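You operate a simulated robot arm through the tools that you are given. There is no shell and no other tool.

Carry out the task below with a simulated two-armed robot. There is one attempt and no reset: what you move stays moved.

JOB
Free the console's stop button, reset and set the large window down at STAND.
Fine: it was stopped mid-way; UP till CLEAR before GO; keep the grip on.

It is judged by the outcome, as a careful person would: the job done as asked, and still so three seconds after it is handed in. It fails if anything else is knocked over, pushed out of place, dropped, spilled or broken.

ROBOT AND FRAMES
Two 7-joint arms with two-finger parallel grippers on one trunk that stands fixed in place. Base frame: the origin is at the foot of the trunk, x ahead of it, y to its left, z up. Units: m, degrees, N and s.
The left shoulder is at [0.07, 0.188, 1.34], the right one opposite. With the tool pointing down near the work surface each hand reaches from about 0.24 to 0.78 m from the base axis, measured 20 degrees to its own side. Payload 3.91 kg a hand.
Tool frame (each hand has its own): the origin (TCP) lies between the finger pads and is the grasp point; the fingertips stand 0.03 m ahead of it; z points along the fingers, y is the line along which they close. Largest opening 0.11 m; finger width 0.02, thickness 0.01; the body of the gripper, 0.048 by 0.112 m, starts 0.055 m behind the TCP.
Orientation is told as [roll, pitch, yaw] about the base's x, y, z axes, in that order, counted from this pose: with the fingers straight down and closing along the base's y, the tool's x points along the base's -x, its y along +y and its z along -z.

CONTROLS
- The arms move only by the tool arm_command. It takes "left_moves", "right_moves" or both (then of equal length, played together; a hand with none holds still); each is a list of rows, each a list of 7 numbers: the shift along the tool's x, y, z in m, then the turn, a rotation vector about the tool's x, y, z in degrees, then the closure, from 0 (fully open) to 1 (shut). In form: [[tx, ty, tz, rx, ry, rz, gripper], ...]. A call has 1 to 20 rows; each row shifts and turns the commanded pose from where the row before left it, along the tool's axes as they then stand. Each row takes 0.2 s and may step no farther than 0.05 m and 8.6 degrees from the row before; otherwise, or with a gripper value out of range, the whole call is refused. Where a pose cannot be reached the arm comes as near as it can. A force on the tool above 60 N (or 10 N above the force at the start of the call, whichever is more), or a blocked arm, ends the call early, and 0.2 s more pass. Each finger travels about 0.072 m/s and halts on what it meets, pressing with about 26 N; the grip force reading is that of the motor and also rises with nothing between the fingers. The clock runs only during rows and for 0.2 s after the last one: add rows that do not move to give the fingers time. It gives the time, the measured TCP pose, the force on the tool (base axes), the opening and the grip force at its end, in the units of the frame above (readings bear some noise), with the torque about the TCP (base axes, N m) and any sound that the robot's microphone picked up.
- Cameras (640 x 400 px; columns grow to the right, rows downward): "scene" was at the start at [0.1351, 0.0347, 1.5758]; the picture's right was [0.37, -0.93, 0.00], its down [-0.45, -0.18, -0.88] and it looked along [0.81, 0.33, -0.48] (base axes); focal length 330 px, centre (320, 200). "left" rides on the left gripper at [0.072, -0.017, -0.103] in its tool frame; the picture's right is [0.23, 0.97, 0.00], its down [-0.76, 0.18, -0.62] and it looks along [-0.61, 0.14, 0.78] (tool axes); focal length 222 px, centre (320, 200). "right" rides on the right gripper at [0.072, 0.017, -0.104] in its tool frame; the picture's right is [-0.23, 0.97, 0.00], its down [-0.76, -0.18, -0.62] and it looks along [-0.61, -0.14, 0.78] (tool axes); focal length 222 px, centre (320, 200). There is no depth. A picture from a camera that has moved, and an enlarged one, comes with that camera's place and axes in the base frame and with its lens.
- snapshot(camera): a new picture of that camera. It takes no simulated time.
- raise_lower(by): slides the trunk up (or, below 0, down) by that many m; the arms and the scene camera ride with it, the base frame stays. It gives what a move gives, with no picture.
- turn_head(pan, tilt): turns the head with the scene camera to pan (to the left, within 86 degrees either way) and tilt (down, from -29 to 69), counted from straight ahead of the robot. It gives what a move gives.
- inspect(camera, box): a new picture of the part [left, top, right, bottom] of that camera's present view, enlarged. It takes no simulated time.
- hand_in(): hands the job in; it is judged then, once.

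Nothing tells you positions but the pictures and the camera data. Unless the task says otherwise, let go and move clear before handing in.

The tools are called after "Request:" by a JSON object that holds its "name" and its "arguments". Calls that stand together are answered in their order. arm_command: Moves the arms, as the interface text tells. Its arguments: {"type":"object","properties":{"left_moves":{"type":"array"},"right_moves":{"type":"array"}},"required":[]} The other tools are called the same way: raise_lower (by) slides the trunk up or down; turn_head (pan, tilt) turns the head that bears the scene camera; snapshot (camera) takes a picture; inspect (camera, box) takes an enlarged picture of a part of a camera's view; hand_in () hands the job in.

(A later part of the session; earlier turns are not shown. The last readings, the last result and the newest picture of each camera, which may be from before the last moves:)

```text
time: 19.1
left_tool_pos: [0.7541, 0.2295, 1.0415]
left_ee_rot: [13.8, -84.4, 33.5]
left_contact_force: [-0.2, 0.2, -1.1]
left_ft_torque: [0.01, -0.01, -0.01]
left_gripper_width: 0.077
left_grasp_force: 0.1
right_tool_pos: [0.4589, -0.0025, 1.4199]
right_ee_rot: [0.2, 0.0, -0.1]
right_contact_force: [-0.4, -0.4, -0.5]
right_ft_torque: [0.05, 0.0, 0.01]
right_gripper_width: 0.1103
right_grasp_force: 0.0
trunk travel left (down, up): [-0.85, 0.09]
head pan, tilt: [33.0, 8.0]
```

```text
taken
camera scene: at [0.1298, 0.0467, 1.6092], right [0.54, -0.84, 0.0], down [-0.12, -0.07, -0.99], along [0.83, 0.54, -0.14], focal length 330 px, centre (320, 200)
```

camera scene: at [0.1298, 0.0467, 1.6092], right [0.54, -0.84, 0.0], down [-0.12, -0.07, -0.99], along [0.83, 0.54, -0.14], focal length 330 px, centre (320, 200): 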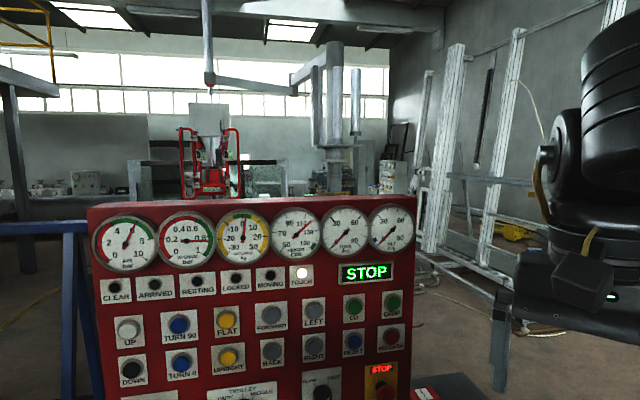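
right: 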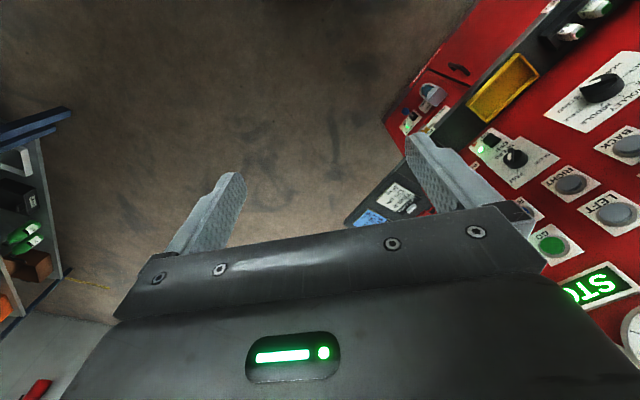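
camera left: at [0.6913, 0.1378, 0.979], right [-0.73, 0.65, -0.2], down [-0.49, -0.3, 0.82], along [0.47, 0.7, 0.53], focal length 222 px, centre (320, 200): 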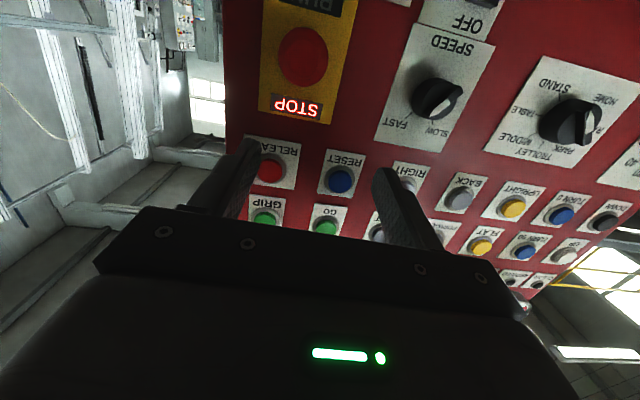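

The stop button sits near [0.87, 0.32, 0.98], about 0.15 m ahead of the left hand, and the panel looks vertical. I'll square up and line the hand up with the button.

Request:
{"name": "arm_command", "arguments": {"left_moves": [[0, 0, 0, 2.1, -5.4, -1.34, 0.3], [0.03, -0.011, 0.0, 0, 0, 0, 0.3], [0.028, -0.011, 0.0, 0, 0, 0, 0.3]]}}

Request:
{"name": "snapshot", "arguments": {"camera": "left"}}

Request:
{"name": "turn_head", "arguments": {"pan": 25, "tilt": 30}}

Request:
{"name": "snapshot", "arguments": {"camera": "scene"}}

```text
time: 19.9
left_tool_pos: [0.7684, 0.1885, 0.988]
left_ee_rot: [-40.1, -88.1, 83.2]
left_contact_force: [0.0, 0.8, 0.5]
left_ft_torque: [0.02, 0.02, -0.01]
left_gripper_width: 0.077
left_grasp_force: 0.0
right_tool_pos: [0.4584, 0.0044, 1.4203]
right_ee_rot: [0.0, 0.2, 0.0]
right_contact_force: [-0.1, 0.2, -0.9]
right_ft_torque: [-0.01, 0.01, -0.02]
right_gripper_width: 0.1099
right_grasp_force: 0.1
trunk travel left (down, up): [-0.85, 0.09]
head pan, tilt: [33.0, 8.0]
```

```text
taken
camera left: at [0.7048, 0.1028, 0.918], right [-0.67, 0.7, -0.25], down [-0.57, -0.27, 0.77], along [0.48, 0.66, 0.59], focal length 222 px, centre (320, 200)
```

left: 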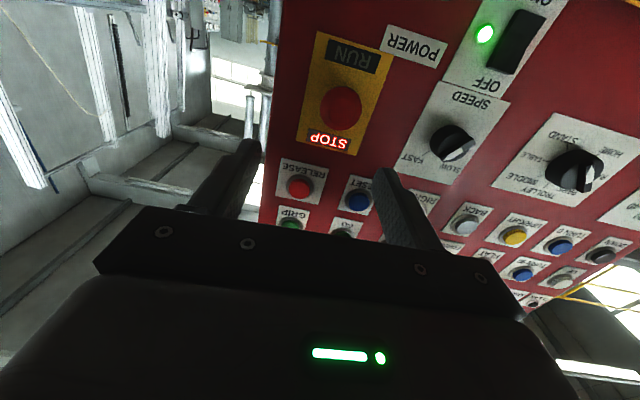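

```text
time: 20.7
left_tool_pos: [0.7688, 0.1907, 0.9873]
left_ee_rot: [-35.6, -88.5, 78.7]
left_contact_force: [-0.2, 0.6, 0.4]
left_ft_torque: [-0.06, 0.0, -0.02]
left_gripper_width: 0.0773
left_grasp_force: 0.1
right_tool_pos: [0.4571, 0.0034, 1.42]
right_ee_rot: [0.0, 0.0, 0.0]
right_contact_force: [0.4, -0.7, 0.8]
right_ft_torque: [0.01, -0.04, -0.02]
right_gripper_width: 0.1101
right_grasp_force: 0.1
trunk travel left (down, up): [-0.85, 0.09]
head pan, tilt: [25.0, 30.0]
```

```text
taken
camera scene: at [0.1324, 0.0386, 1.5738], right [0.42, -0.91, 0.0], down [-0.45, -0.21, -0.87], along [0.79, 0.37, -0.5], focal length 330 px, centre (320, 200)
```

scene: 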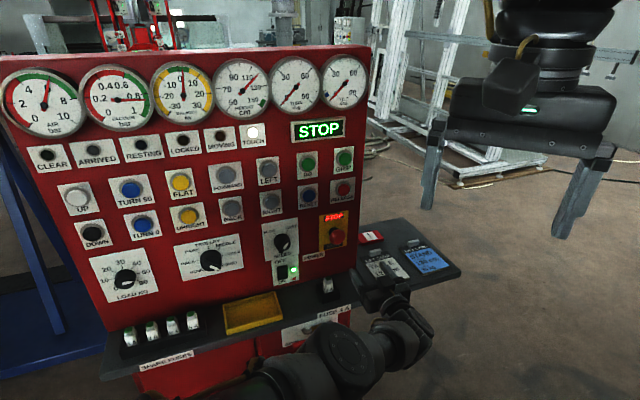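

The hand is square to the panel; the button is about 0.15 m ahead and 2 cm to the hand's +y side. I'll correct that and go closer.

Request:
{"name": "arm_command", "arguments": {"left_moves": [[0.005, 0.0215, 0.0, 0, 0, 0, 0.25], [0, 0, 0.03, 0, 0, 0, 0.25], [0, 0, 0.03, 0, 0, 0, 0.25]]}}

Request:
{"name": "snapshot", "arguments": {"camera": "left"}}

Request:
{"name": "inspect", "arguments": {"camera": "scene", "box": [290, 190, 450, 290]}}

```text
time: 21.5
left_tool_pos: [0.7786, 0.2358, 0.9815]
left_ee_rot: [-44.3, -88.2, 88.2]
left_contact_force: [-0.5, -0.3, 0.4]
left_ft_torque: [-0.02, 0.01, 0.03]
left_gripper_width: 0.0824
left_grasp_force: 0.0
left hand out of reach, approached as far as the arm can: row 3
right_tool_pos: [0.4573, 0.0032, 1.4204]
right_ee_rot: [0.1, 0.1, 0.0]
right_contact_force: [-0.9, -0.3, 0.2]
right_ft_torque: [-0.02, -0.04, -0.02]
right_gripper_width: 0.11
right_grasp_force: 0.1
trunk travel left (down, up): [-0.85, 0.09]
head pan, tilt: [25.0, 30.0]
```

```text
taken
camera left: at [0.7164, 0.1498, 0.9115], right [-0.68, 0.69, -0.25], down [-0.57, -0.28, 0.77], along [0.47, 0.66, 0.59], focal length 222 px, centre (320, 200)
```

left: 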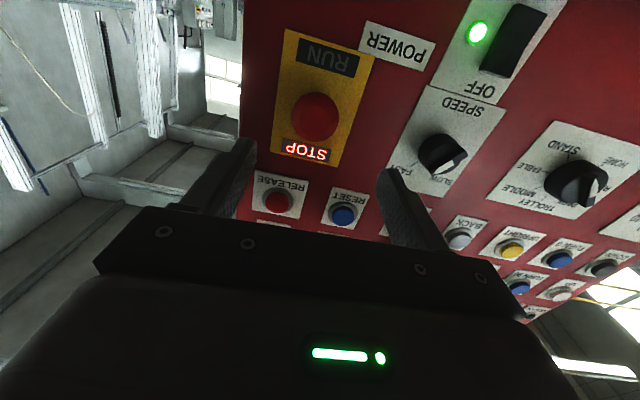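

```text
4.00 times, centred on (370, 240) of scene
camera zoom: at [0.1332, 0.0398, 1.5736], right [0.42, -0.91, 0.0], down [-0.45, -0.21, -0.87], along [0.78, 0.37, -0.5], focal length 1318 px, centre (120, 40)
```

zoom: 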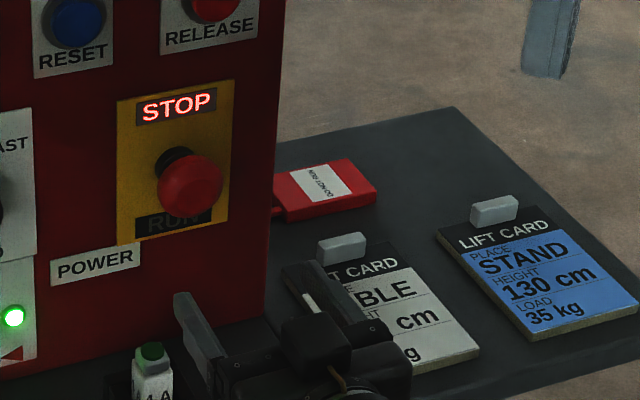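

That is the arm's reach limit from this shoulder height. I'll raise the hand 0.25 m in front of the panel and then lower the trunk by the same, so the shoulder is level with the stop button.

Request:
{"name": "arm_command", "arguments": {"left_moves": [[0, 0, -0.02, 0, 0, 0, 0.25], [-0.042, 0, 0, 0, 0, 0, 0.25], [-0.042, 0, 0, 0, 0, 0, 0.25], [-0.042, 0, 0, 0, 0, 0, 0.25], [-0.042, 0, 0, 0, 0, 0, 0.25], [-0.042, 0, 0, 0, 0, 0, 0.25], [-0.042, 0, 0, 0, 0, 0, 0.25]]}}

Request:
{"name": "snapshot", "arguments": {"camera": "scene"}}

```text
time: 23.1
left_tool_pos: [0.7632, 0.2477, 1.2312]
left_ee_rot: [40.4, -89.7, 4.9]
left_contact_force: [0.2, 1.0, 0.8]
left_ft_torque: [-0.02, 0.01, 0.01]
left_gripper_width: 0.0823
left_grasp_force: 0.1
right_tool_pos: [0.4562, 0.001, 1.4193]
right_ee_rot: [0.0, 0.0, 0.0]
right_contact_force: [-0.1, -0.2, -0.3]
right_ft_torque: [-0.02, 0.01, 0.0]
right_gripper_width: 0.1097
right_grasp_force: 0.1
trunk travel left (down, up): [-0.85, 0.09]
head pan, tilt: [25.0, 30.0]
```

```text
taken
camera scene: at [0.1321, 0.0381, 1.5737], right [0.42, -0.91, 0.0], down [-0.45, -0.21, -0.87], along [0.79, 0.37, -0.5], focal length 330 px, centre (320, 200)
```

scene: 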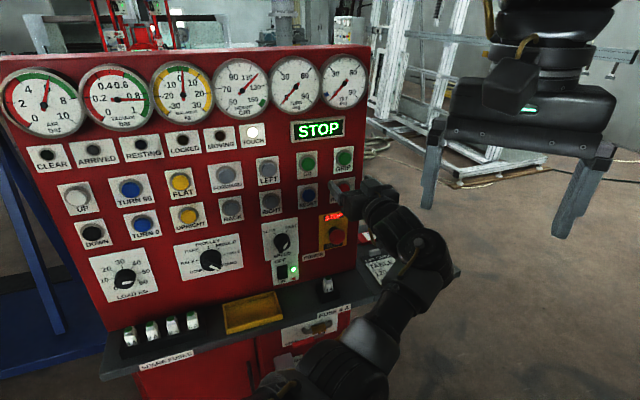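

Request:
{"name": "raise_lower", "arguments": {"by": -0.13}}

Request:
{"name": "snapshot", "arguments": {"camera": "scene"}}

Request:
{"name": "snapshot", "arguments": {"camera": "left"}}

```text
time: 24.7
left_tool_pos: [0.7644, 0.2488, 1.1072]
left_ee_rot: [-64.2, -89.2, 109.7]
left_contact_force: [0.2, 0.0, 0.5]
left_ft_torque: [0.01, 0.0, 0.05]
left_gripper_width: 0.0824
left_grasp_force: 0.1
right_tool_pos: [0.4571, 0.0018, 1.2902]
right_ee_rot: [0.1, 0.0, 0.1]
right_contact_force: [-0.5, -0.6, -0.8]
right_ft_torque: [0.0, 0.01, -0.01]
right_gripper_width: 0.1101
right_grasp_force: 0.0
trunk travel left (down, up): [-0.72, 0.22]
head pan, tilt: [25.0, 30.0]
```

```text
taken
camera scene: at [0.1324, 0.0388, 1.4438], right [0.42, -0.91, 0.0], down [-0.45, -0.21, -0.87], along [0.78, 0.37, -0.5], focal length 330 px, centre (320, 200)
```

scene: 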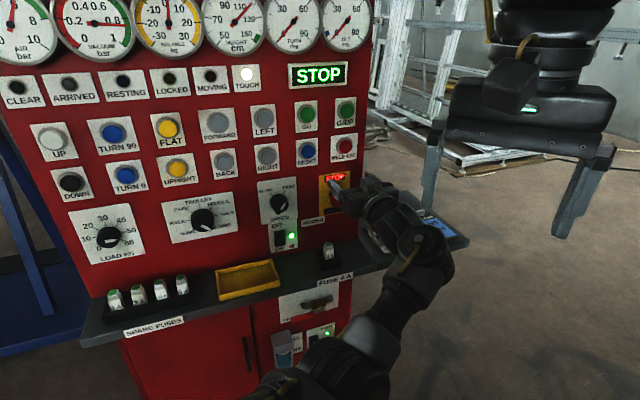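

```text
taken
camera left: at [0.7042, 0.1628, 1.0346], right [-0.69, 0.68, -0.24], down [-0.57, -0.31, 0.76], along [0.45, 0.66, 0.6], focal length 222 px, centre (320, 200)
```

left: 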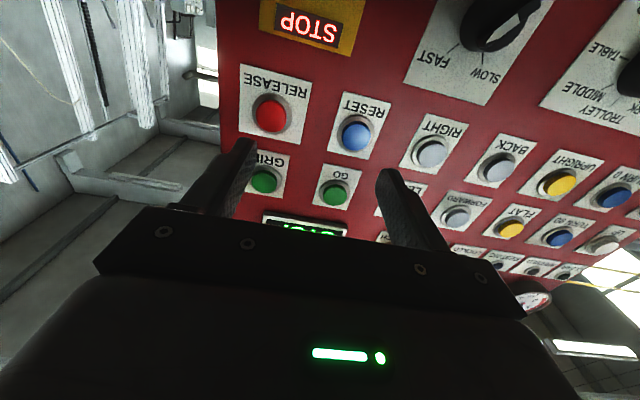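

Request:
{"name": "raise_lower", "arguments": {"by": -0.12}}

Request:
{"name": "snapshot", "arguments": {"camera": "left"}}

Request:
{"name": "snapshot", "arguments": {"camera": "scene"}}

```text
time: 26.2
left_tool_pos: [0.764, 0.2488, 0.9873]
left_ee_rot: [-73.6, -89.3, 119.0]
left_contact_force: [-0.4, 0.4, -0.6]
left_ft_torque: [-0.01, -0.02, 0.01]
left_gripper_width: 0.0825
left_grasp_force: 0.0
right_tool_pos: [0.4567, 0.0019, 1.1705]
right_ee_rot: [0.1, 0.0, 0.0]
right_contact_force: [-0.9, 0.2, 0.6]
right_ft_torque: [0.01, -0.02, 0.03]
right_gripper_width: 0.1101
right_grasp_force: 0.0
trunk travel left (down, up): [-0.6, 0.34]
head pan, tilt: [25.0, 30.0]
```

```text
taken
camera left: at [0.7043, 0.1621, 0.9156], right [-0.69, 0.68, -0.24], down [-0.57, -0.31, 0.76], along [0.45, 0.66, 0.6], focal length 222 px, centre (320, 200)
```

left: 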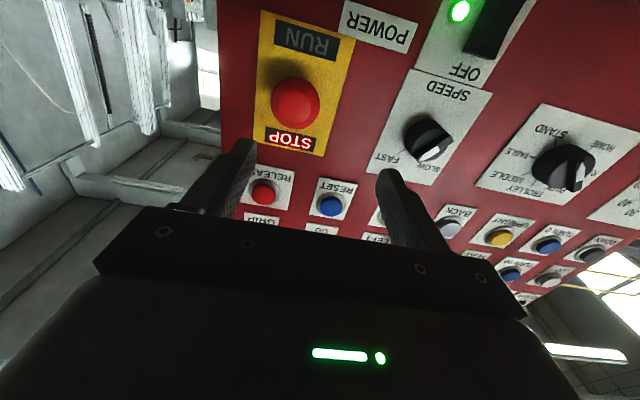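

```text
taken
camera scene: at [0.1324, 0.0388, 1.3238], right [0.42, -0.91, 0.0], down [-0.45, -0.21, -0.87], along [0.78, 0.37, -0.5], focal length 330 px, centre (320, 200)
```

scene: 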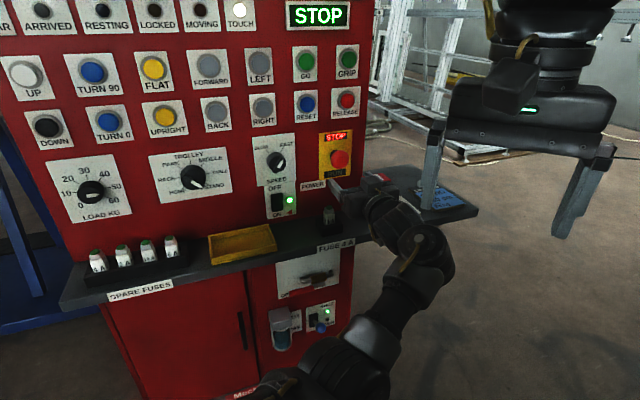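

From three views the button head is at about [0.889, 0.333, 0.982], 0.147 m ahead of the hand. I'll line up, approach to within a few cm and check.

Request:
{"name": "arm_command", "arguments": {"left_moves": [[0.004, -0.03, 0, 0, 0, 0, 0.2], [0, 0, 0.03, 0, 0, 0, 0.2], [0, 0, 0.03, 0, 0, 0, 0.2], [0, 0, 0.03, 0, 0, 0, 0.2]]}}

Request:
{"name": "snapshot", "arguments": {"camera": "left"}}

Request:
{"name": "inspect", "arguments": {"camera": "scene", "box": [280, 110, 440, 210]}}

```text
time: 27.2
left_tool_pos: [0.8485, 0.2711, 0.9787]
left_ee_rot: [-49.2, -88.2, 93.0]
left_contact_force: [-0.8, 0.2, -0.3]
left_ft_torque: [0.02, 0.03, -0.02]
left_gripper_width: 0.088
left_grasp_force: 0.0
right_tool_pos: [0.4572, 0.0023, 1.1706]
right_ee_rot: [0.0, 0.1, 0.0]
right_contact_force: [-0.1, 0.1, 1.0]
right_ft_torque: [0.0, -0.03, 0.02]
right_gripper_width: 0.1102
right_grasp_force: 0.1
trunk travel left (down, up): [-0.6, 0.34]
head pan, tilt: [25.0, 30.0]
```

```text
taken
camera left: at [0.7862, 0.1849, 0.9092], right [-0.68, 0.69, -0.25], down [-0.57, -0.28, 0.77], along [0.46, 0.66, 0.59], focal length 222 px, centre (320, 200)
```

left: 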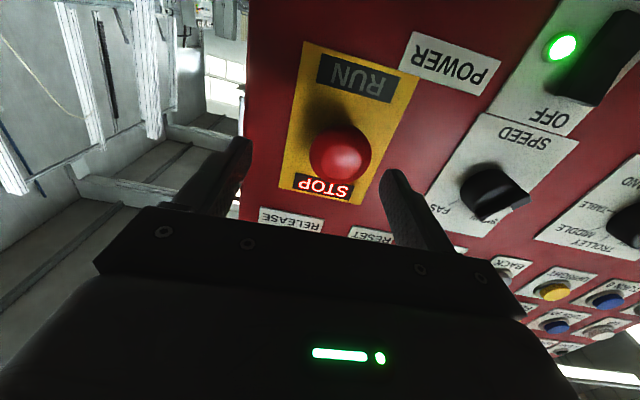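

```text
4.00 times, centred on (360, 160) of scene
camera zoom: at [0.1325, 0.0395, 1.3236], right [0.42, -0.91, 0.0], down [-0.45, -0.21, -0.87], along [0.78, 0.37, -0.5], focal length 1318 px, centre (160, 360)
```

zoom: 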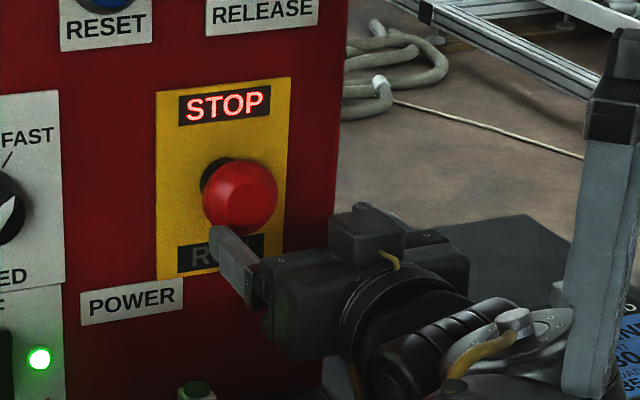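

Request:
{"name": "arm_command", "arguments": {"left_moves": [[-0.004, 0.016, 0, 0, 0, 0, 0.2], [0, 0, 0.025, 0, 0, 0, 0.2]]}}

Request:
{"name": "snapshot", "arguments": {"camera": "left"}}

Request:
{"name": "inspect", "arguments": {"camera": "scene", "box": [280, 110, 440, 210]}}

```text
time: 27.8
left_tool_pos: [0.8548, 0.3014, 0.9786]
left_ee_rot: [-43.6, -88.3, 87.5]
left_contact_force: [-0.6, 0.6, -0.7]
left_ft_torque: [0.05, -0.01, -0.03]
left_gripper_width: 0.0881
left_grasp_force: 0.0
right_tool_pos: [0.4571, 0.0038, 1.1705]
right_ee_rot: [0.0, 0.0, 0.0]
right_contact_force: [0.2, 0.1, 1.0]
right_ft_torque: [-0.04, 0.0, -0.03]
right_gripper_width: 0.1099
right_grasp_force: 0.0
trunk travel left (down, up): [-0.6, 0.34]
head pan, tilt: [25.0, 30.0]
```

```text
taken
camera left: at [0.7919, 0.2143, 0.9104], right [-0.68, 0.69, -0.25], down [-0.57, -0.28, 0.77], along [0.47, 0.66, 0.59], focal length 222 px, centre (320, 200)
```

left: 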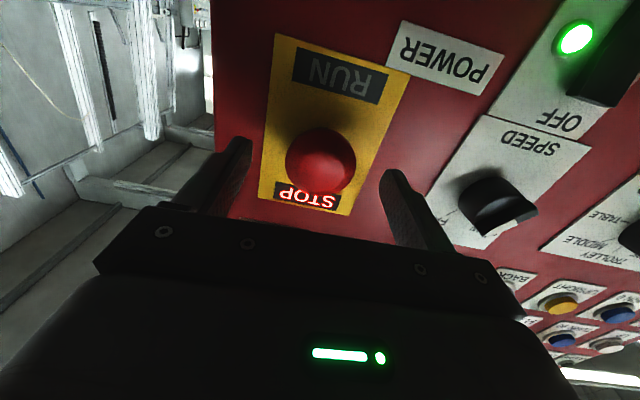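

```text
4.00 times, centred on (360, 160) of scene
camera zoom: at [0.1323, 0.0395, 1.3237], right [0.42, -0.91, 0.0], down [-0.45, -0.21, -0.87], along [0.78, 0.37, -0.5], focal length 1318 px, centre (160, 360)
```

zoom: 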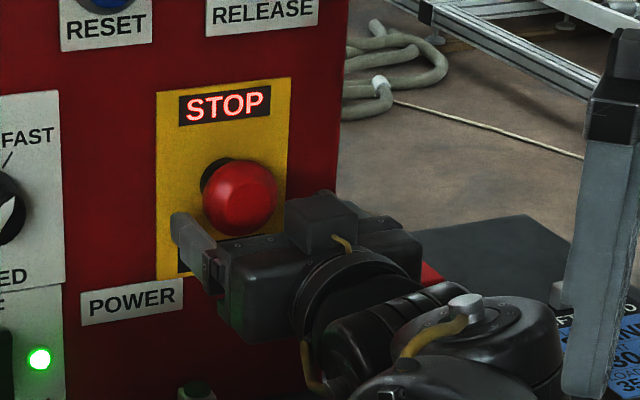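

Well aligned now. I'll advance onto the head and close the fingers on it.

Request:
{"name": "arm_command", "arguments": {"left_moves": [[0, 0, 0.014, 0, 0, 0, 0.2], [0, 0, 0.012, 0, 0, 0, 0.2], [0, 0, 0, 0, 0, 0, 0.2]]}}

Request:
{"name": "arm_command", "arguments": {"left_moves": [[0, 0, 0, 0, 0, 0, 0.5], [0, 0, 0, 0, 0, 0, 0.8], [0, 0, 0, 0, 0, 0, 1], [0, 0, 0, 0, 0, 0, 1]]}}

Request:
{"name": "snapshot", "arguments": {"camera": "left"}}

Request:
{"name": "inspect", "arguments": {"camera": "scene", "box": [280, 110, 440, 210]}}

```text
time: 28.6
left_tool_pos: [0.873, 0.3171, 0.9812]
left_ee_rot: [-48.6, -88.5, 92.7]
left_contact_force: [0.8, 0.0, -0.1]
left_ft_torque: [-0.01, 0.0, 0.0]
left_gripper_width: 0.0877
left_grasp_force: 0.0
right_tool_pos: [0.4574, 0.0014, 1.1696]
right_ee_rot: [0.0, 0.0, 0.0]
right_contact_force: [-0.1, 0.6, 0.8]
right_ft_torque: [0.02, -0.01, -0.01]
right_gripper_width: 0.1098
right_grasp_force: 0.1
trunk travel left (down, up): [-0.6, 0.34]
head pan, tilt: [25.0, 30.0]
```

```text
time: 29.6
left_tool_pos: [0.8713, 0.3205, 0.981]
left_ee_rot: [-46.5, -88.3, 90.8]
left_contact_force: [-13.0, 9.3, -3.6]
left_ft_torque: [0.55, -0.14, 0.73]
left_gripper_width: 0.0512
left_grasp_force: 44.7
right_tool_pos: [0.4556, 0.0038, 1.1705]
right_ee_rot: [-0.1, 0.0, -0.1]
right_contact_force: [0.1, -0.1, 0.1]
right_ft_torque: [-0.03, 0.0, -0.01]
right_gripper_width: 0.1103
right_grasp_force: 0.1
trunk travel left (down, up): [-0.6, 0.34]
head pan, tilt: [25.0, 30.0]
```

```text
taken
camera left: at [0.8104, 0.2341, 0.9115], right [-0.68, 0.69, -0.25], down [-0.57, -0.28, 0.77], along [0.46, 0.66, 0.59], focal length 222 px, centre (320, 200)
```

left: 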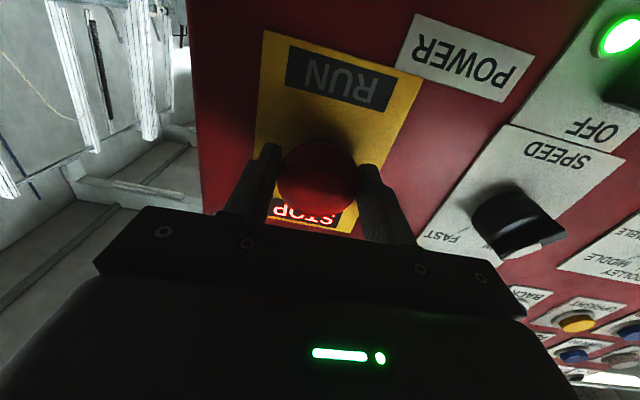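

```text
4.00 times, centred on (360, 160) of scene
camera zoom: at [0.1308, 0.0411, 1.3238], right [0.42, -0.91, 0.0], down [-0.45, -0.21, -0.87], along [0.78, 0.37, -0.5], focal length 1318 px, centre (160, 360)
```

zoom: 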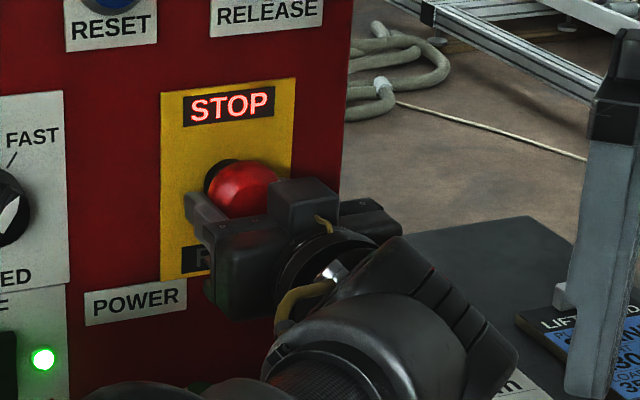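

Gripped at 5.1 cm, slightly off-centre. I'll ease the hand over, then twist clockwise a bit and watch the torque.

Request:
{"name": "arm_command", "arguments": {"left_moves": [[0, 0.004, 0, 0, 0, 0, 1], [0, 0, 0, 0, 0, 6, 1], [0, 0, 0, 0, 0, 6, 1], [0, 0, 0, 0, 0, 6, 1]]}}

Request:
{"name": "inspect", "arguments": {"camera": "scene", "box": [280, 110, 440, 210]}}

```text
time: 30.6
left_tool_pos: [0.8715, 0.3221, 0.9806]
left_ee_rot: [85.9, -73.1, -42.0]
left_contact_force: [-3.0, 5.8, -0.1]
left_ft_torque: [-1.14, -0.78, -0.11]
left_gripper_width: 0.0506
left_grasp_force: 44.8
right_tool_pos: [0.4564, 0.0049, 1.1699]
right_ee_rot: [-0.2, -0.1, 0.0]
right_contact_force: [0.0, 0.1, 0.3]
right_ft_torque: [-0.02, -0.01, 0.0]
right_gripper_width: 0.1101
right_grasp_force: 0.1
trunk travel left (down, up): [-0.6, 0.34]
head pan, tilt: [25.0, 30.0]
```

```text
4.00 times, centred on (360, 160) of scene
camera zoom: at [0.132, 0.0406, 1.3238], right [0.42, -0.91, 0.0], down [-0.45, -0.21, -0.87], along [0.79, 0.37, -0.5], focal length 1318 px, centre (160, 360)
```

zoom: 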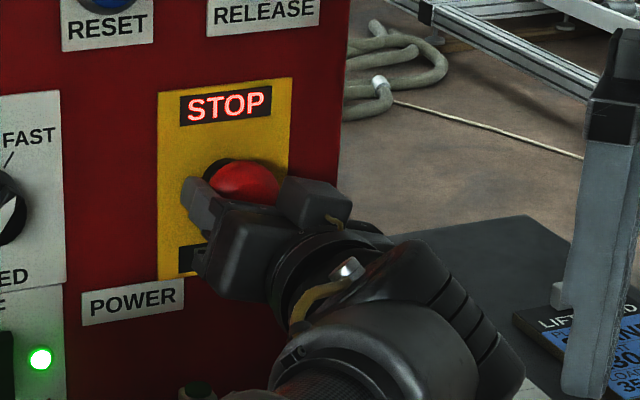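

Request:
{"name": "arm_command", "arguments": {"left_moves": [[0, 0, 0, 0, 0, 7, 1], [0, 0, 0, 0, 0, 7, 1], [0, 0, 0, 0, 0, 7, 1], [0, 0, 0, 0, 0, 7, 1]]}}

Request:
{"name": "inspect", "arguments": {"camera": "scene", "box": [280, 110, 440, 210]}}

Request:
{"name": "snapshot", "arguments": {"camera": "left"}}

```text
time: 31.6
left_tool_pos: [0.87, 0.3219, 0.9829]
left_ee_rot: [88.5, -45.2, -44.9]
left_contact_force: [-4.1, 7.1, 2.6]
left_ft_torque: [-0.9, -0.98, 0.17]
left_gripper_width: 0.0508
left_grasp_force: 45.0
right_tool_pos: [0.4556, 0.0037, 1.1711]
right_ee_rot: [-0.1, 0.1, 0.0]
right_contact_force: [-0.5, 0.3, 0.2]
right_ft_torque: [-0.02, 0.03, 0.02]
right_gripper_width: 0.11
right_grasp_force: 0.1
trunk travel left (down, up): [-0.6, 0.34]
head pan, tilt: [25.0, 30.0]
```

```text
4.00 times, centred on (360, 160) of scene
camera zoom: at [0.1312, 0.0403, 1.3239], right [0.42, -0.91, 0.0], down [-0.45, -0.21, -0.87], along [0.79, 0.37, -0.5], focal length 1318 px, centre (160, 360)
```

zoom: 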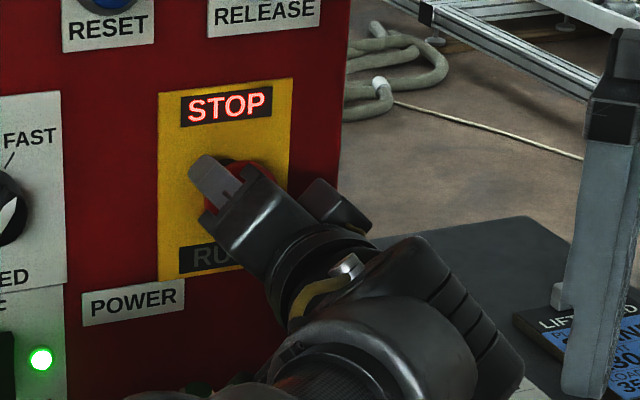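

```text
taken
camera left: at [0.7684, 0.2769, 0.9222], right [-0.59, 0.62, 0.52], down [-0.15, -0.72, 0.68], along [0.8, 0.32, 0.52], focal length 222 px, centre (320, 200)
```

left: 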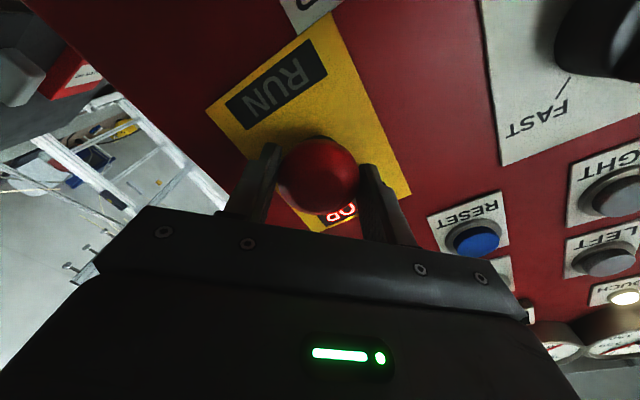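

Constant torque while turning suggests the fingers are only slipping round the head, so it may be a pull type. I'll try drawing it gently outwards.

Request:
{"name": "arm_command", "arguments": {"left_moves": [[0, 0, -0.004, 0, 0, 0, 1], [0, 0, -0.004, 0, 0, 0, 1], [0, 0, -0.004, 0, 0, 0, 1]]}}

Request:
{"name": "inspect", "arguments": {"camera": "scene", "box": [280, 110, 440, 210]}}

Request:
{"name": "snapshot", "arguments": {"camera": "left"}}

```text
time: 32.4
left_tool_pos: [0.8619, 0.3143, 0.9832]
left_ee_rot: [88.4, -45.1, -44.8]
left_contact_force: [-6.8, 6.9, 3.7]
left_ft_torque: [0.14, -0.03, 0.24]
left_gripper_width: 0.0506
left_grasp_force: 45.3
right_tool_pos: [0.456, 0.0038, 1.1698]
right_ee_rot: [-0.1, 0.0, 0.0]
right_contact_force: [-0.3, 0.7, -0.1]
right_ft_torque: [0.0, 0.03, -0.01]
right_gripper_width: 0.11
right_grasp_force: 0.1
trunk travel left (down, up): [-0.6, 0.34]
head pan, tilt: [25.0, 30.0]
heard: click
```

```text
4.00 times, centred on (360, 160) of scene
camera zoom: at [0.1311, 0.0405, 1.3238], right [0.42, -0.91, 0.0], down [-0.45, -0.21, -0.87], along [0.79, 0.37, -0.5], focal length 1318 px, centre (160, 360)
```

zoom: 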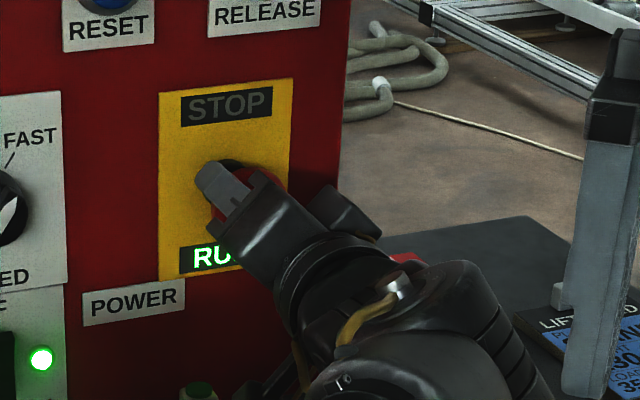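

```text
taken
camera left: at [0.76, 0.2686, 0.9224], right [-0.58, 0.62, 0.52], down [-0.15, -0.72, 0.68], along [0.8, 0.32, 0.51], focal length 222 px, centre (320, 200)
```

left: 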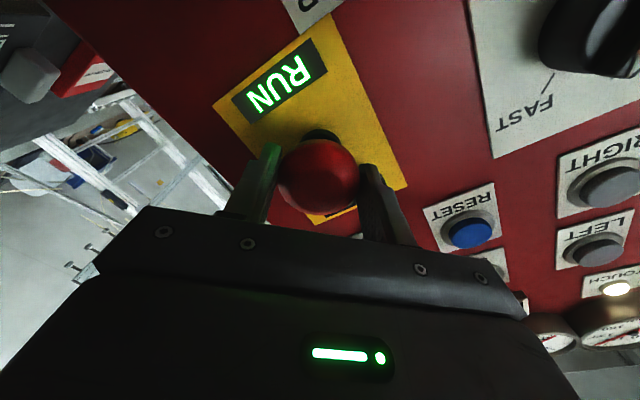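

A click, and RUN is lit: the stop button is free. I'll open the fingers, back straight off, turn the hand level again and close the fingers for pressing.

Request:
{"name": "arm_command", "arguments": {"left_moves": [[0, 0, 0, 0, 0, 0, 0.4], [0, 0, 0, 0, 0, 0, 0.15], [0, 0, 0, 0, 0, 0, 0.15], [0, 0, -0.02, 0, 0, 0, 0.15], [0, 0, -0.04, 0, 0, 0, 0.15], [0, 0, -0.04, 0, 0, 0, 0.15], [0, 0, 0, 0, 0, -7.7, 0.5], [0, 0, 0, 0, 0, -7.7, 0.8], [0, 0, 0, 0, 0, -7.7, 1], [0, 0, 0, 0, 0, -7.7, 1], [0, 0, 0, 0, 0, -7.7, 1], [0, 0, 0, 0, 0, -7.7, 1]]}}

Request:
{"name": "snapshot", "arguments": {"camera": "left"}}

Request:
{"name": "snapshot", "arguments": {"camera": "scene"}}

```text
time: 35.0
left_tool_pos: [0.7919, 0.2489, 0.9857]
left_ee_rot: [-61.2, -88.4, 105.6]
left_contact_force: [0.2, 0.0, 0.1]
left_ft_torque: [-0.02, 0.02, 0.01]
left_gripper_width: 0.0
left_grasp_force: 25.9
right_tool_pos: [0.4581, 0.0007, 1.1708]
right_ee_rot: [-0.1, 0.0, 0.0]
right_contact_force: [-0.8, -0.3, 0.1]
right_ft_torque: [0.01, 0.0, 0.01]
right_gripper_width: 0.11
right_grasp_force: 0.0
trunk travel left (down, up): [-0.6, 0.34]
head pan, tilt: [25.0, 30.0]
```

```text
taken
camera left: at [0.7306, 0.1623, 0.9157], right [-0.68, 0.69, -0.25], down [-0.58, -0.29, 0.77], along [0.45, 0.67, 0.59], focal length 222 px, centre (320, 200)
```

left: 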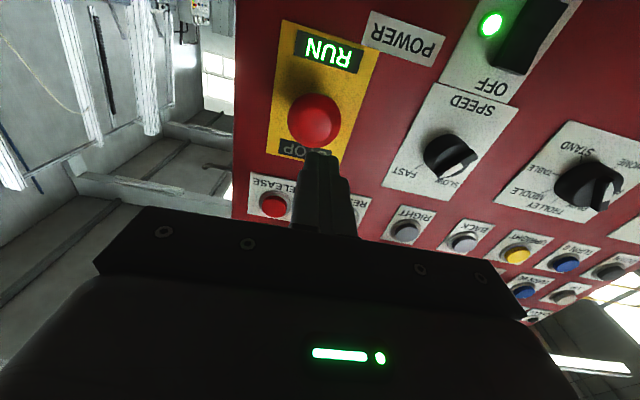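

```text
taken
camera scene: at [0.1327, 0.039, 1.3237], right [0.42, -0.91, 0.0], down [-0.45, -0.21, -0.87], along [0.78, 0.37, -0.5], focal length 330 px, centre (320, 200)
```

scene: 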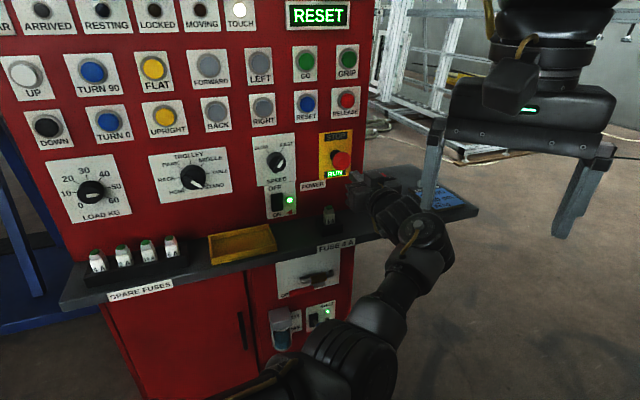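

The display now says RESET. Next I'll move the closed fingers up in front of the blue RESET button, near [0.848, 0.41, 1.129].

Request:
{"name": "arm_command", "arguments": {"left_moves": [[-0.036, 0.0184, 0, 0, 0, 0, 1], [-0.036, 0.0184, 0, 0, 0, 0, 1], [-0.036, 0.0184, 0, 0, 0, 0, 1], [-0.036, 0.0184, 0, 0, 0, 0, 1], [0, 0, 0.03, 0, 0, 0, 1], [0, 0, 0.03, 0, 0, 0, 1]]}}

Request:
{"name": "snapshot", "arguments": {"camera": "left"}}

Request:
{"name": "inspect", "arguments": {"camera": "scene", "box": [240, 30, 400, 130]}}

```text
time: 36.4
left_tool_pos: [0.7833, 0.3401, 1.1233]
left_ee_rot: [-51.2, -88.0, 95.2]
left_contact_force: [-1.0, 0.0, 0.1]
left_ft_torque: [0.01, -0.01, -0.03]
left_gripper_width: 0.0001
left_grasp_force: 26.0
right_tool_pos: [0.4571, 0.0037, 1.1707]
right_ee_rot: [0.0, 0.0, 0.0]
right_contact_force: [-0.2, 0.0, -0.8]
right_ft_torque: [0.0, -0.01, -0.01]
right_gripper_width: 0.11
right_grasp_force: 0.0
trunk travel left (down, up): [-0.6, 0.34]
head pan, tilt: [25.0, 30.0]
```

```text
taken
camera left: at [0.7208, 0.2541, 1.054], right [-0.68, 0.69, -0.25], down [-0.57, -0.28, 0.77], along [0.46, 0.66, 0.59], focal length 222 px, centre (320, 200)
```

left: 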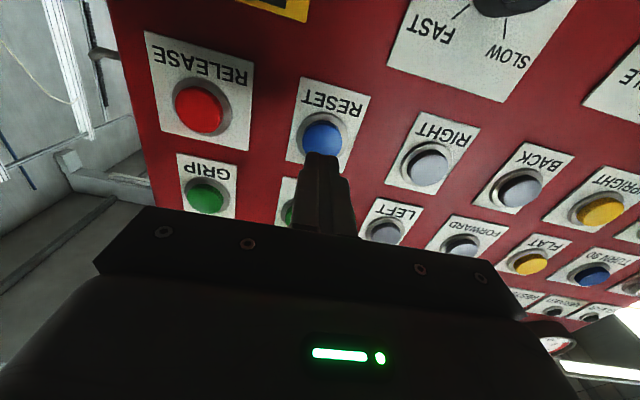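

```text
4.00 times, centred on (320, 80) of scene
camera zoom: at [0.1327, 0.0397, 1.3237], right [0.42, -0.91, 0.0], down [-0.45, -0.21, -0.87], along [0.78, 0.37, -0.5], focal length 1318 px, centre (320, 680)
```

zoom: 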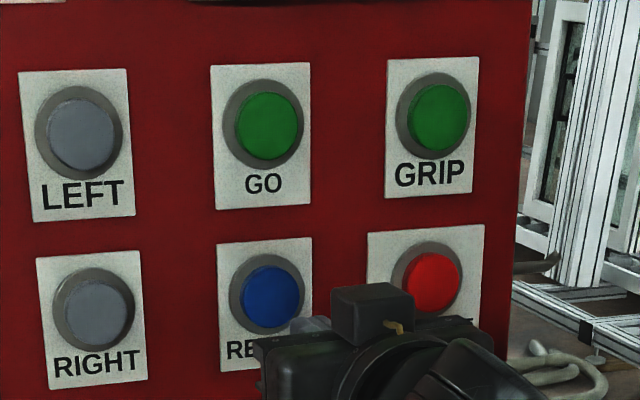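

Request:
{"name": "arm_command", "arguments": {"left_moves": [[-0.003, 0, 0.025, 0, 0, 0, 1], [0, 0, 0, 0, 0, 0, 1]]}}

Request:
{"name": "snapshot", "arguments": {"camera": "left"}}

Request:
{"name": "inspect", "arguments": {"camera": "scene", "box": [240, 50, 400, 150]}}

```text
time: 37.0
left_tool_pos: [0.8, 0.357, 1.127]
left_ee_rot: [-51.8, -88.1, 95.9]
left_contact_force: [-0.4, 0.5, -0.2]
left_ft_torque: [0.02, 0.0, 0.02]
left_gripper_width: 0.0
left_grasp_force: 25.7
right_tool_pos: [0.4575, 0.0028, 1.1716]
right_ee_rot: [0.0, -0.1, 0.0]
right_contact_force: [-0.4, 0.1, 0.0]
right_ft_torque: [0.02, -0.01, 0.01]
right_gripper_width: 0.11
right_grasp_force: 0.1
trunk travel left (down, up): [-0.6, 0.34]
head pan, tilt: [25.0, 30.0]
```

```text
taken
camera left: at [0.7393, 0.2706, 1.0577], right [-0.68, 0.69, -0.25], down [-0.57, -0.28, 0.77], along [0.46, 0.66, 0.59], focal length 222 px, centre (320, 200)
```

left: 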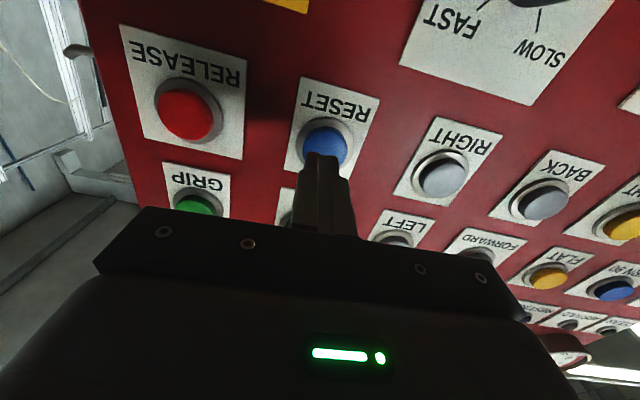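

```text
4.00 times, centred on (320, 100) of scene
camera zoom: at [0.132, 0.0383, 1.3238], right [0.42, -0.91, 0.0], down [-0.45, -0.21, -0.87], along [0.79, 0.37, -0.5], focal length 1318 px, centre (320, 600)
```

zoom: 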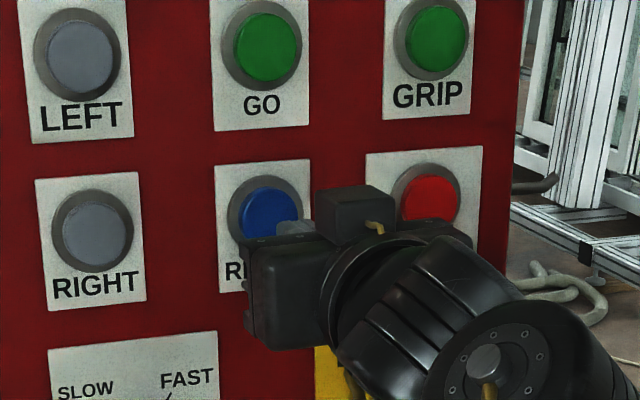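

Lined up with RESET. I'll advance and press with small steps.

Request:
{"name": "arm_command", "arguments": {"left_moves": [[0, 0.002, 0.015, 0, 0, 0, 1], [0, 0, 0.012, 0, 0, 0, 1], [0, 0, 0.005, 0, 0, 0, 1], [0, 0, 0.004, 0, 0, 0, 1], [0, 0, 0, 0, 0, 0, 1]]}}

Request:
{"name": "snapshot", "arguments": {"camera": "left"}}

Request:
{"name": "inspect", "arguments": {"camera": "scene", "box": [240, 0, 400, 100]}}

```text
time: 38.2
left_tool_pos: [0.8246, 0.3825, 1.1274]
left_ee_rot: [-49.0, -88.2, 92.8]
left_contact_force: [-24.7, -17.3, -14.7]
left_ft_torque: [-0.23, 0.14, 0.17]
left_gripper_width: 0.0
left_grasp_force: 26.4
right_tool_pos: [0.4545, -0.0008, 1.1721]
right_ee_rot: [0.2, -0.1, 0.0]
right_contact_force: [-0.4, -0.3, 0.2]
right_ft_torque: [-0.01, 0.01, -0.02]
right_gripper_width: 0.11
right_grasp_force: 0.1
trunk travel left (down, up): [-0.6, 0.34]
head pan, tilt: [25.0, 30.0]
heard: click
```

```text
taken
camera left: at [0.7609, 0.2955, 1.0573], right [-0.68, 0.69, -0.25], down [-0.57, -0.28, 0.77], along [0.46, 0.66, 0.59], focal length 222 px, centre (320, 200)
```

left: 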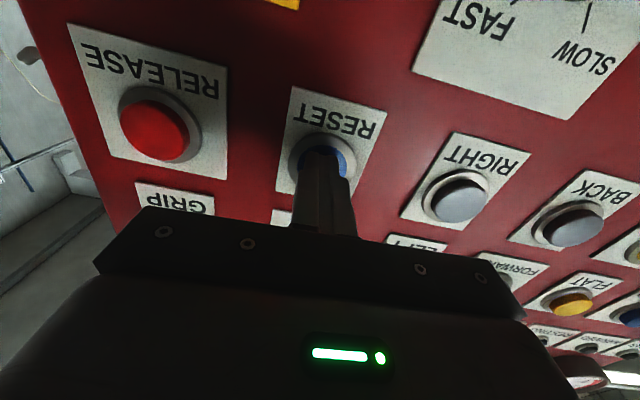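

```text
4.00 times, centred on (320, 50) of scene
camera zoom: at [0.1296, 0.0364, 1.3239], right [0.42, -0.91, 0.0], down [-0.45, -0.21, -0.87], along [0.79, 0.37, -0.5], focal length 1318 px, centre (320, 800)
```

zoom: 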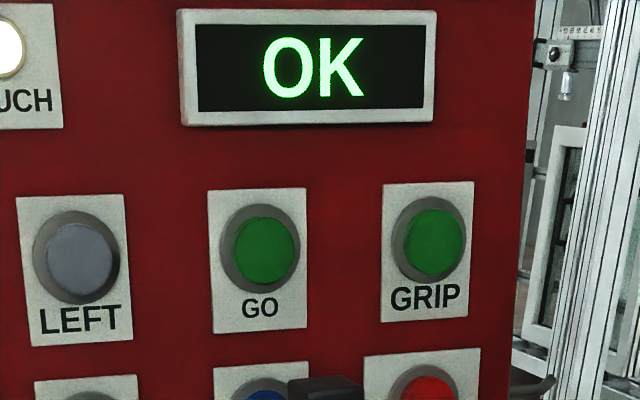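

RESET clicked and the display says OK. I'll back off, rise a little and travel left along the panel to the UP button's column.

Request:
{"name": "arm_command", "arguments": {"left_moves": [[0, 0, -0.03, 0, 0, 0, 1], [0, 0, -0.04, 0, 0, 0, 1], [-0.04, 0, 0, 0, 0, 0, 1], [-0.04, 0, 0, 0, 0, 0, 1], [-0.04, 0, 0, 0, 0, 0, 1], [-0.035, 0, 0, 0, 0, 0, 1], [0, 0.044, 0, 0, 0, 0, 1], [0, 0.044, 0, 0, 0, 0, 1], [0, 0.044, 0, 0, 0, 0, 1], [0, 0.044, 0, 0, 0, 0, 1], [0, 0.044, 0, 0, 0, 0, 1], [0, 0.044, 0, 0, 0, 0, 1]]}}

Request:
{"name": "snapshot", "arguments": {"camera": "left"}}

```text
time: 40.8
left_tool_pos: [0.5907, 0.5353, 1.2723]
left_ee_rot: [-50.8, -88.1, 94.8]
left_contact_force: [-0.5, -0.1, 0.1]
left_ft_torque: [-0.03, -0.02, -0.05]
left_gripper_width: 0.0
left_grasp_force: 25.9
right_tool_pos: [0.455, 0.0045, 1.1707]
right_ee_rot: [-0.1, 0.0, -0.1]
right_contact_force: [-0.4, 1.2, -0.1]
right_ft_torque: [-0.01, 0.0, 0.01]
right_gripper_width: 0.1099
right_grasp_force: 0.0
trunk travel left (down, up): [-0.6, 0.34]
head pan, tilt: [25.0, 30.0]
```

```text
taken
camera left: at [0.528, 0.4478, 1.2034], right [-0.68, 0.69, -0.25], down [-0.57, -0.28, 0.77], along [0.46, 0.66, 0.59], focal length 222 px, centre (320, 200)
```

left: 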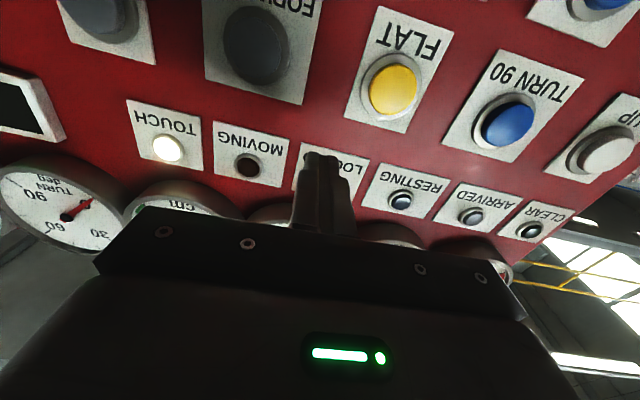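

Request:
{"name": "arm_command", "arguments": {"left_moves": [[0, 0.044, -0.002, 0, 0, 0, 1], [0, 0.044, -0.002, 0, 0, 0, 1], [0, 0.044, -0.002, 0, 0, 0, 1], [0, 0.044, -0.002, 0, 0, 0, 1], [0, 0.044, 0, 0, 0, 0, 1], [0, 0.04, 0, 0, 0, 0, 1]]}}

Request:
{"name": "raise_lower", "arguments": {"by": 0.25}}

Request:
{"name": "turn_head", "arguments": {"pan": 38, "tilt": 14}}

Request:
{"name": "snapshot", "arguments": {"camera": "scene"}}

Request:
{"name": "snapshot", "arguments": {"camera": "left"}}

```text
time: 42.2
left_tool_pos: [0.403, 0.7148, 1.2726]
left_ee_rot: [-54.0, -88.1, 97.8]
left_contact_force: [-0.9, -0.6, -0.4]
left_ft_torque: [-0.02, -0.03, -0.05]
left_gripper_width: 0.0003
left_grasp_force: 25.8
right_tool_pos: [0.455, 0.0039, 1.1723]
right_ee_rot: [0.0, -0.1, 0.0]
right_contact_force: [0.1, 0.1, 0.7]
right_ft_torque: [0.0, -0.02, 0.01]
right_gripper_width: 0.1098
right_grasp_force: 0.0
trunk travel left (down, up): [-0.6, 0.34]
head pan, tilt: [25.0, 30.0]
```

```text
time: 44.8
left_tool_pos: [0.4043, 0.713, 1.5226]
left_ee_rot: [-50.8, -88.2, 94.8]
left_contact_force: [1.2, -0.4, 0.2]
left_ft_torque: [-0.05, -0.01, -0.01]
left_gripper_width: 0.0001
left_grasp_force: 26.3
right_tool_pos: [0.4569, 0.0021, 1.4208]
right_ee_rot: [0.1, 0.1, 0.0]
right_contact_force: [-0.1, -0.2, 0.1]
right_ft_torque: [0.0, 0.01, 0.02]
right_gripper_width: 0.11
right_grasp_force: 0.1
trunk travel left (down, up): [-0.85, 0.09]
head pan, tilt: [25.0, 30.0]
```

```text
time: 45.6
left_tool_pos: [0.4045, 0.7129, 1.5228]
left_ee_rot: [-50.9, -88.2, 94.9]
left_contact_force: [0.6, 0.3, 1.0]
left_ft_torque: [-0.01, 0.0, -0.03]
left_gripper_width: 0.0001
left_grasp_force: 26.2
right_tool_pos: [0.4583, 0.0022, 1.4208]
right_ee_rot: [0.1, -0.1, 0.0]
right_contact_force: [-0.7, 0.3, 0.3]
right_ft_torque: [-0.06, 0.01, -0.01]
right_gripper_width: 0.1101
right_grasp_force: 0.1
trunk travel left (down, up): [-0.85, 0.09]
head pan, tilt: [38.0, 14.0]
```

```text
taken
camera scene: at [0.1243, 0.0585, 1.5995], right [0.62, -0.79, 0.0], down [-0.19, -0.15, -0.97], along [0.76, 0.6, -0.24], focal length 330 px, centre (320, 200)
```

scene: 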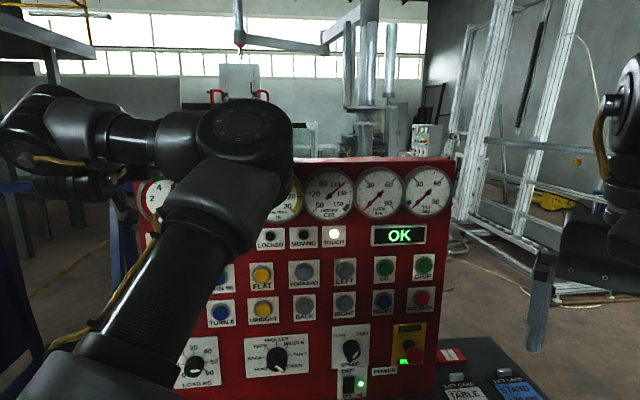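

```text
taken
camera left: at [0.3424, 0.6263, 1.453], right [-0.68, 0.69, -0.25], down [-0.57, -0.28, 0.77], along [0.46, 0.66, 0.59], focal length 222 px, centre (320, 200)
```

left: 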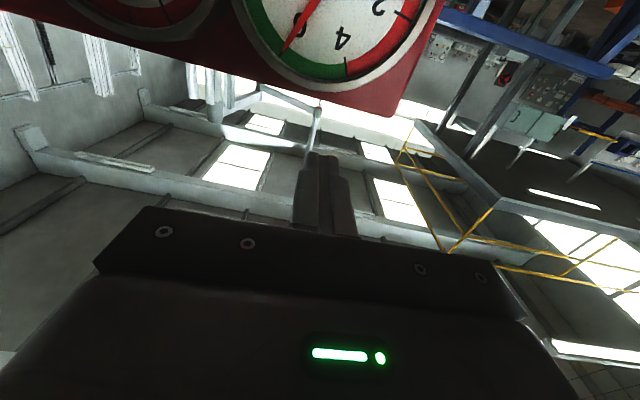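

Now I'll lower the hand to the UP button's height.

Request:
{"name": "arm_command", "arguments": {"left_moves": [[0.042, 0, 0, 0, 0, 0, 1], [0.042, 0, 0, 0, 0, 0, 1], [0.042, 0, 0, 0, 0, 0, 1], [0.042, 0, 0, 0, 0, 0, 1], [0.042, 0, 0, 0, 0, 0, 1], [0.042, 0, 0, 0, 0, 0, 1], [0.042, -0.003, 0, 0, 0, 0, 1]]}}

Request:
{"name": "snapshot", "arguments": {"camera": "scene"}}

Request:
{"name": "snapshot", "arguments": {"camera": "left"}}

```text
time: 47.2
left_tool_pos: [0.4315, 0.7116, 1.2308]
left_ee_rot: [-56.0, -88.2, 100.1]
left_contact_force: [0.0, 0.2, 0.6]
left_ft_torque: [0.01, -0.04, -0.04]
left_gripper_width: 0.0
left_grasp_force: 25.9
left hand out of reach, approached as far as the arm can: row 1, 2, 3
right_tool_pos: [0.4547, 0.0046, 1.4191]
right_ee_rot: [0.0, 0.0, 0.0]
right_contact_force: [-0.4, 0.1, 0.4]
right_ft_torque: [-0.05, -0.03, 0.0]
right_gripper_width: 0.1103
right_grasp_force: 0.1
trunk travel left (down, up): [-0.85, 0.09]
head pan, tilt: [38.0, 14.0]
```

```text
taken
camera scene: at [0.1214, 0.061, 1.5997], right [0.62, -0.79, 0.0], down [-0.19, -0.15, -0.97], along [0.77, 0.6, -0.24], focal length 330 px, centre (320, 200)
```

scene: 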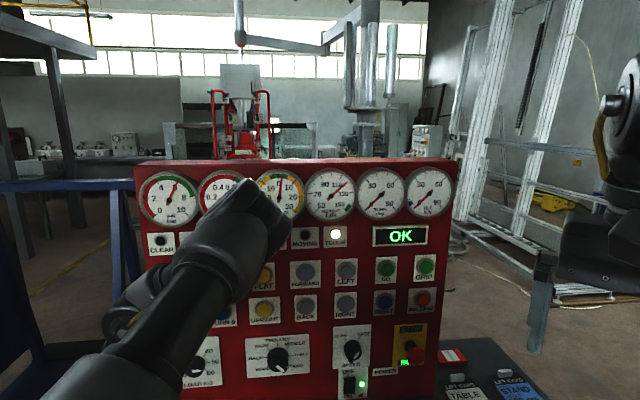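

```text
taken
camera left: at [0.37, 0.6247, 1.1617], right [-0.67, 0.69, -0.25], down [-0.58, -0.28, 0.77], along [0.46, 0.66, 0.59], focal length 222 px, centre (320, 200)
```

left: 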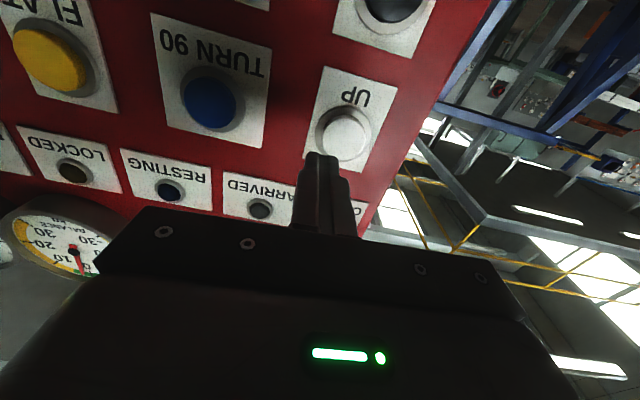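

UP is just ahead, about 1.7 cm to the side. I'll correct, press and hold it briefly, then check the height and lamps.

Request:
{"name": "arm_command", "arguments": {"left_moves": [[0.009, 0.016, 0, 0, 0, 0, 1], [0, 0, 0.015, 0, 0, 0, 1], [0, 0, 0.01, 0, 0, 0, 1]]}}

Request:
{"name": "snapshot", "arguments": {"camera": "left"}}

```text
time: 48.0
left_tool_pos: [0.4405, 0.7412, 1.2241]
left_ee_rot: [-50.7, -88.0, 94.8]
left_contact_force: [0.0, 0.3, -0.4]
left_ft_torque: [0.01, 0.0, -0.01]
left_gripper_width: 0.0
left_grasp_force: 25.7
right_tool_pos: [0.4573, 0.0029, 1.4201]
right_ee_rot: [0.0, 0.1, -0.1]
right_contact_force: [0.4, 0.5, -0.1]
right_ft_torque: [0.01, 0.03, -0.01]
right_gripper_width: 0.1102
right_grasp_force: 0.1
trunk travel left (down, up): [-0.85, 0.09]
head pan, tilt: [38.0, 14.0]
```

```text
taken
camera left: at [0.3778, 0.6536, 1.1536], right [-0.68, 0.69, -0.25], down [-0.57, -0.28, 0.77], along [0.46, 0.66, 0.59], focal length 222 px, centre (320, 200)
```

left: 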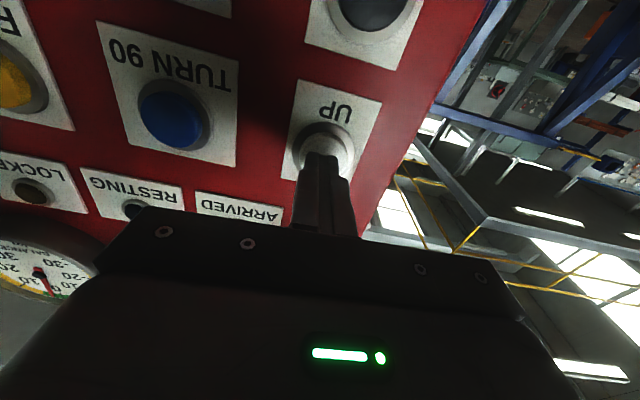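

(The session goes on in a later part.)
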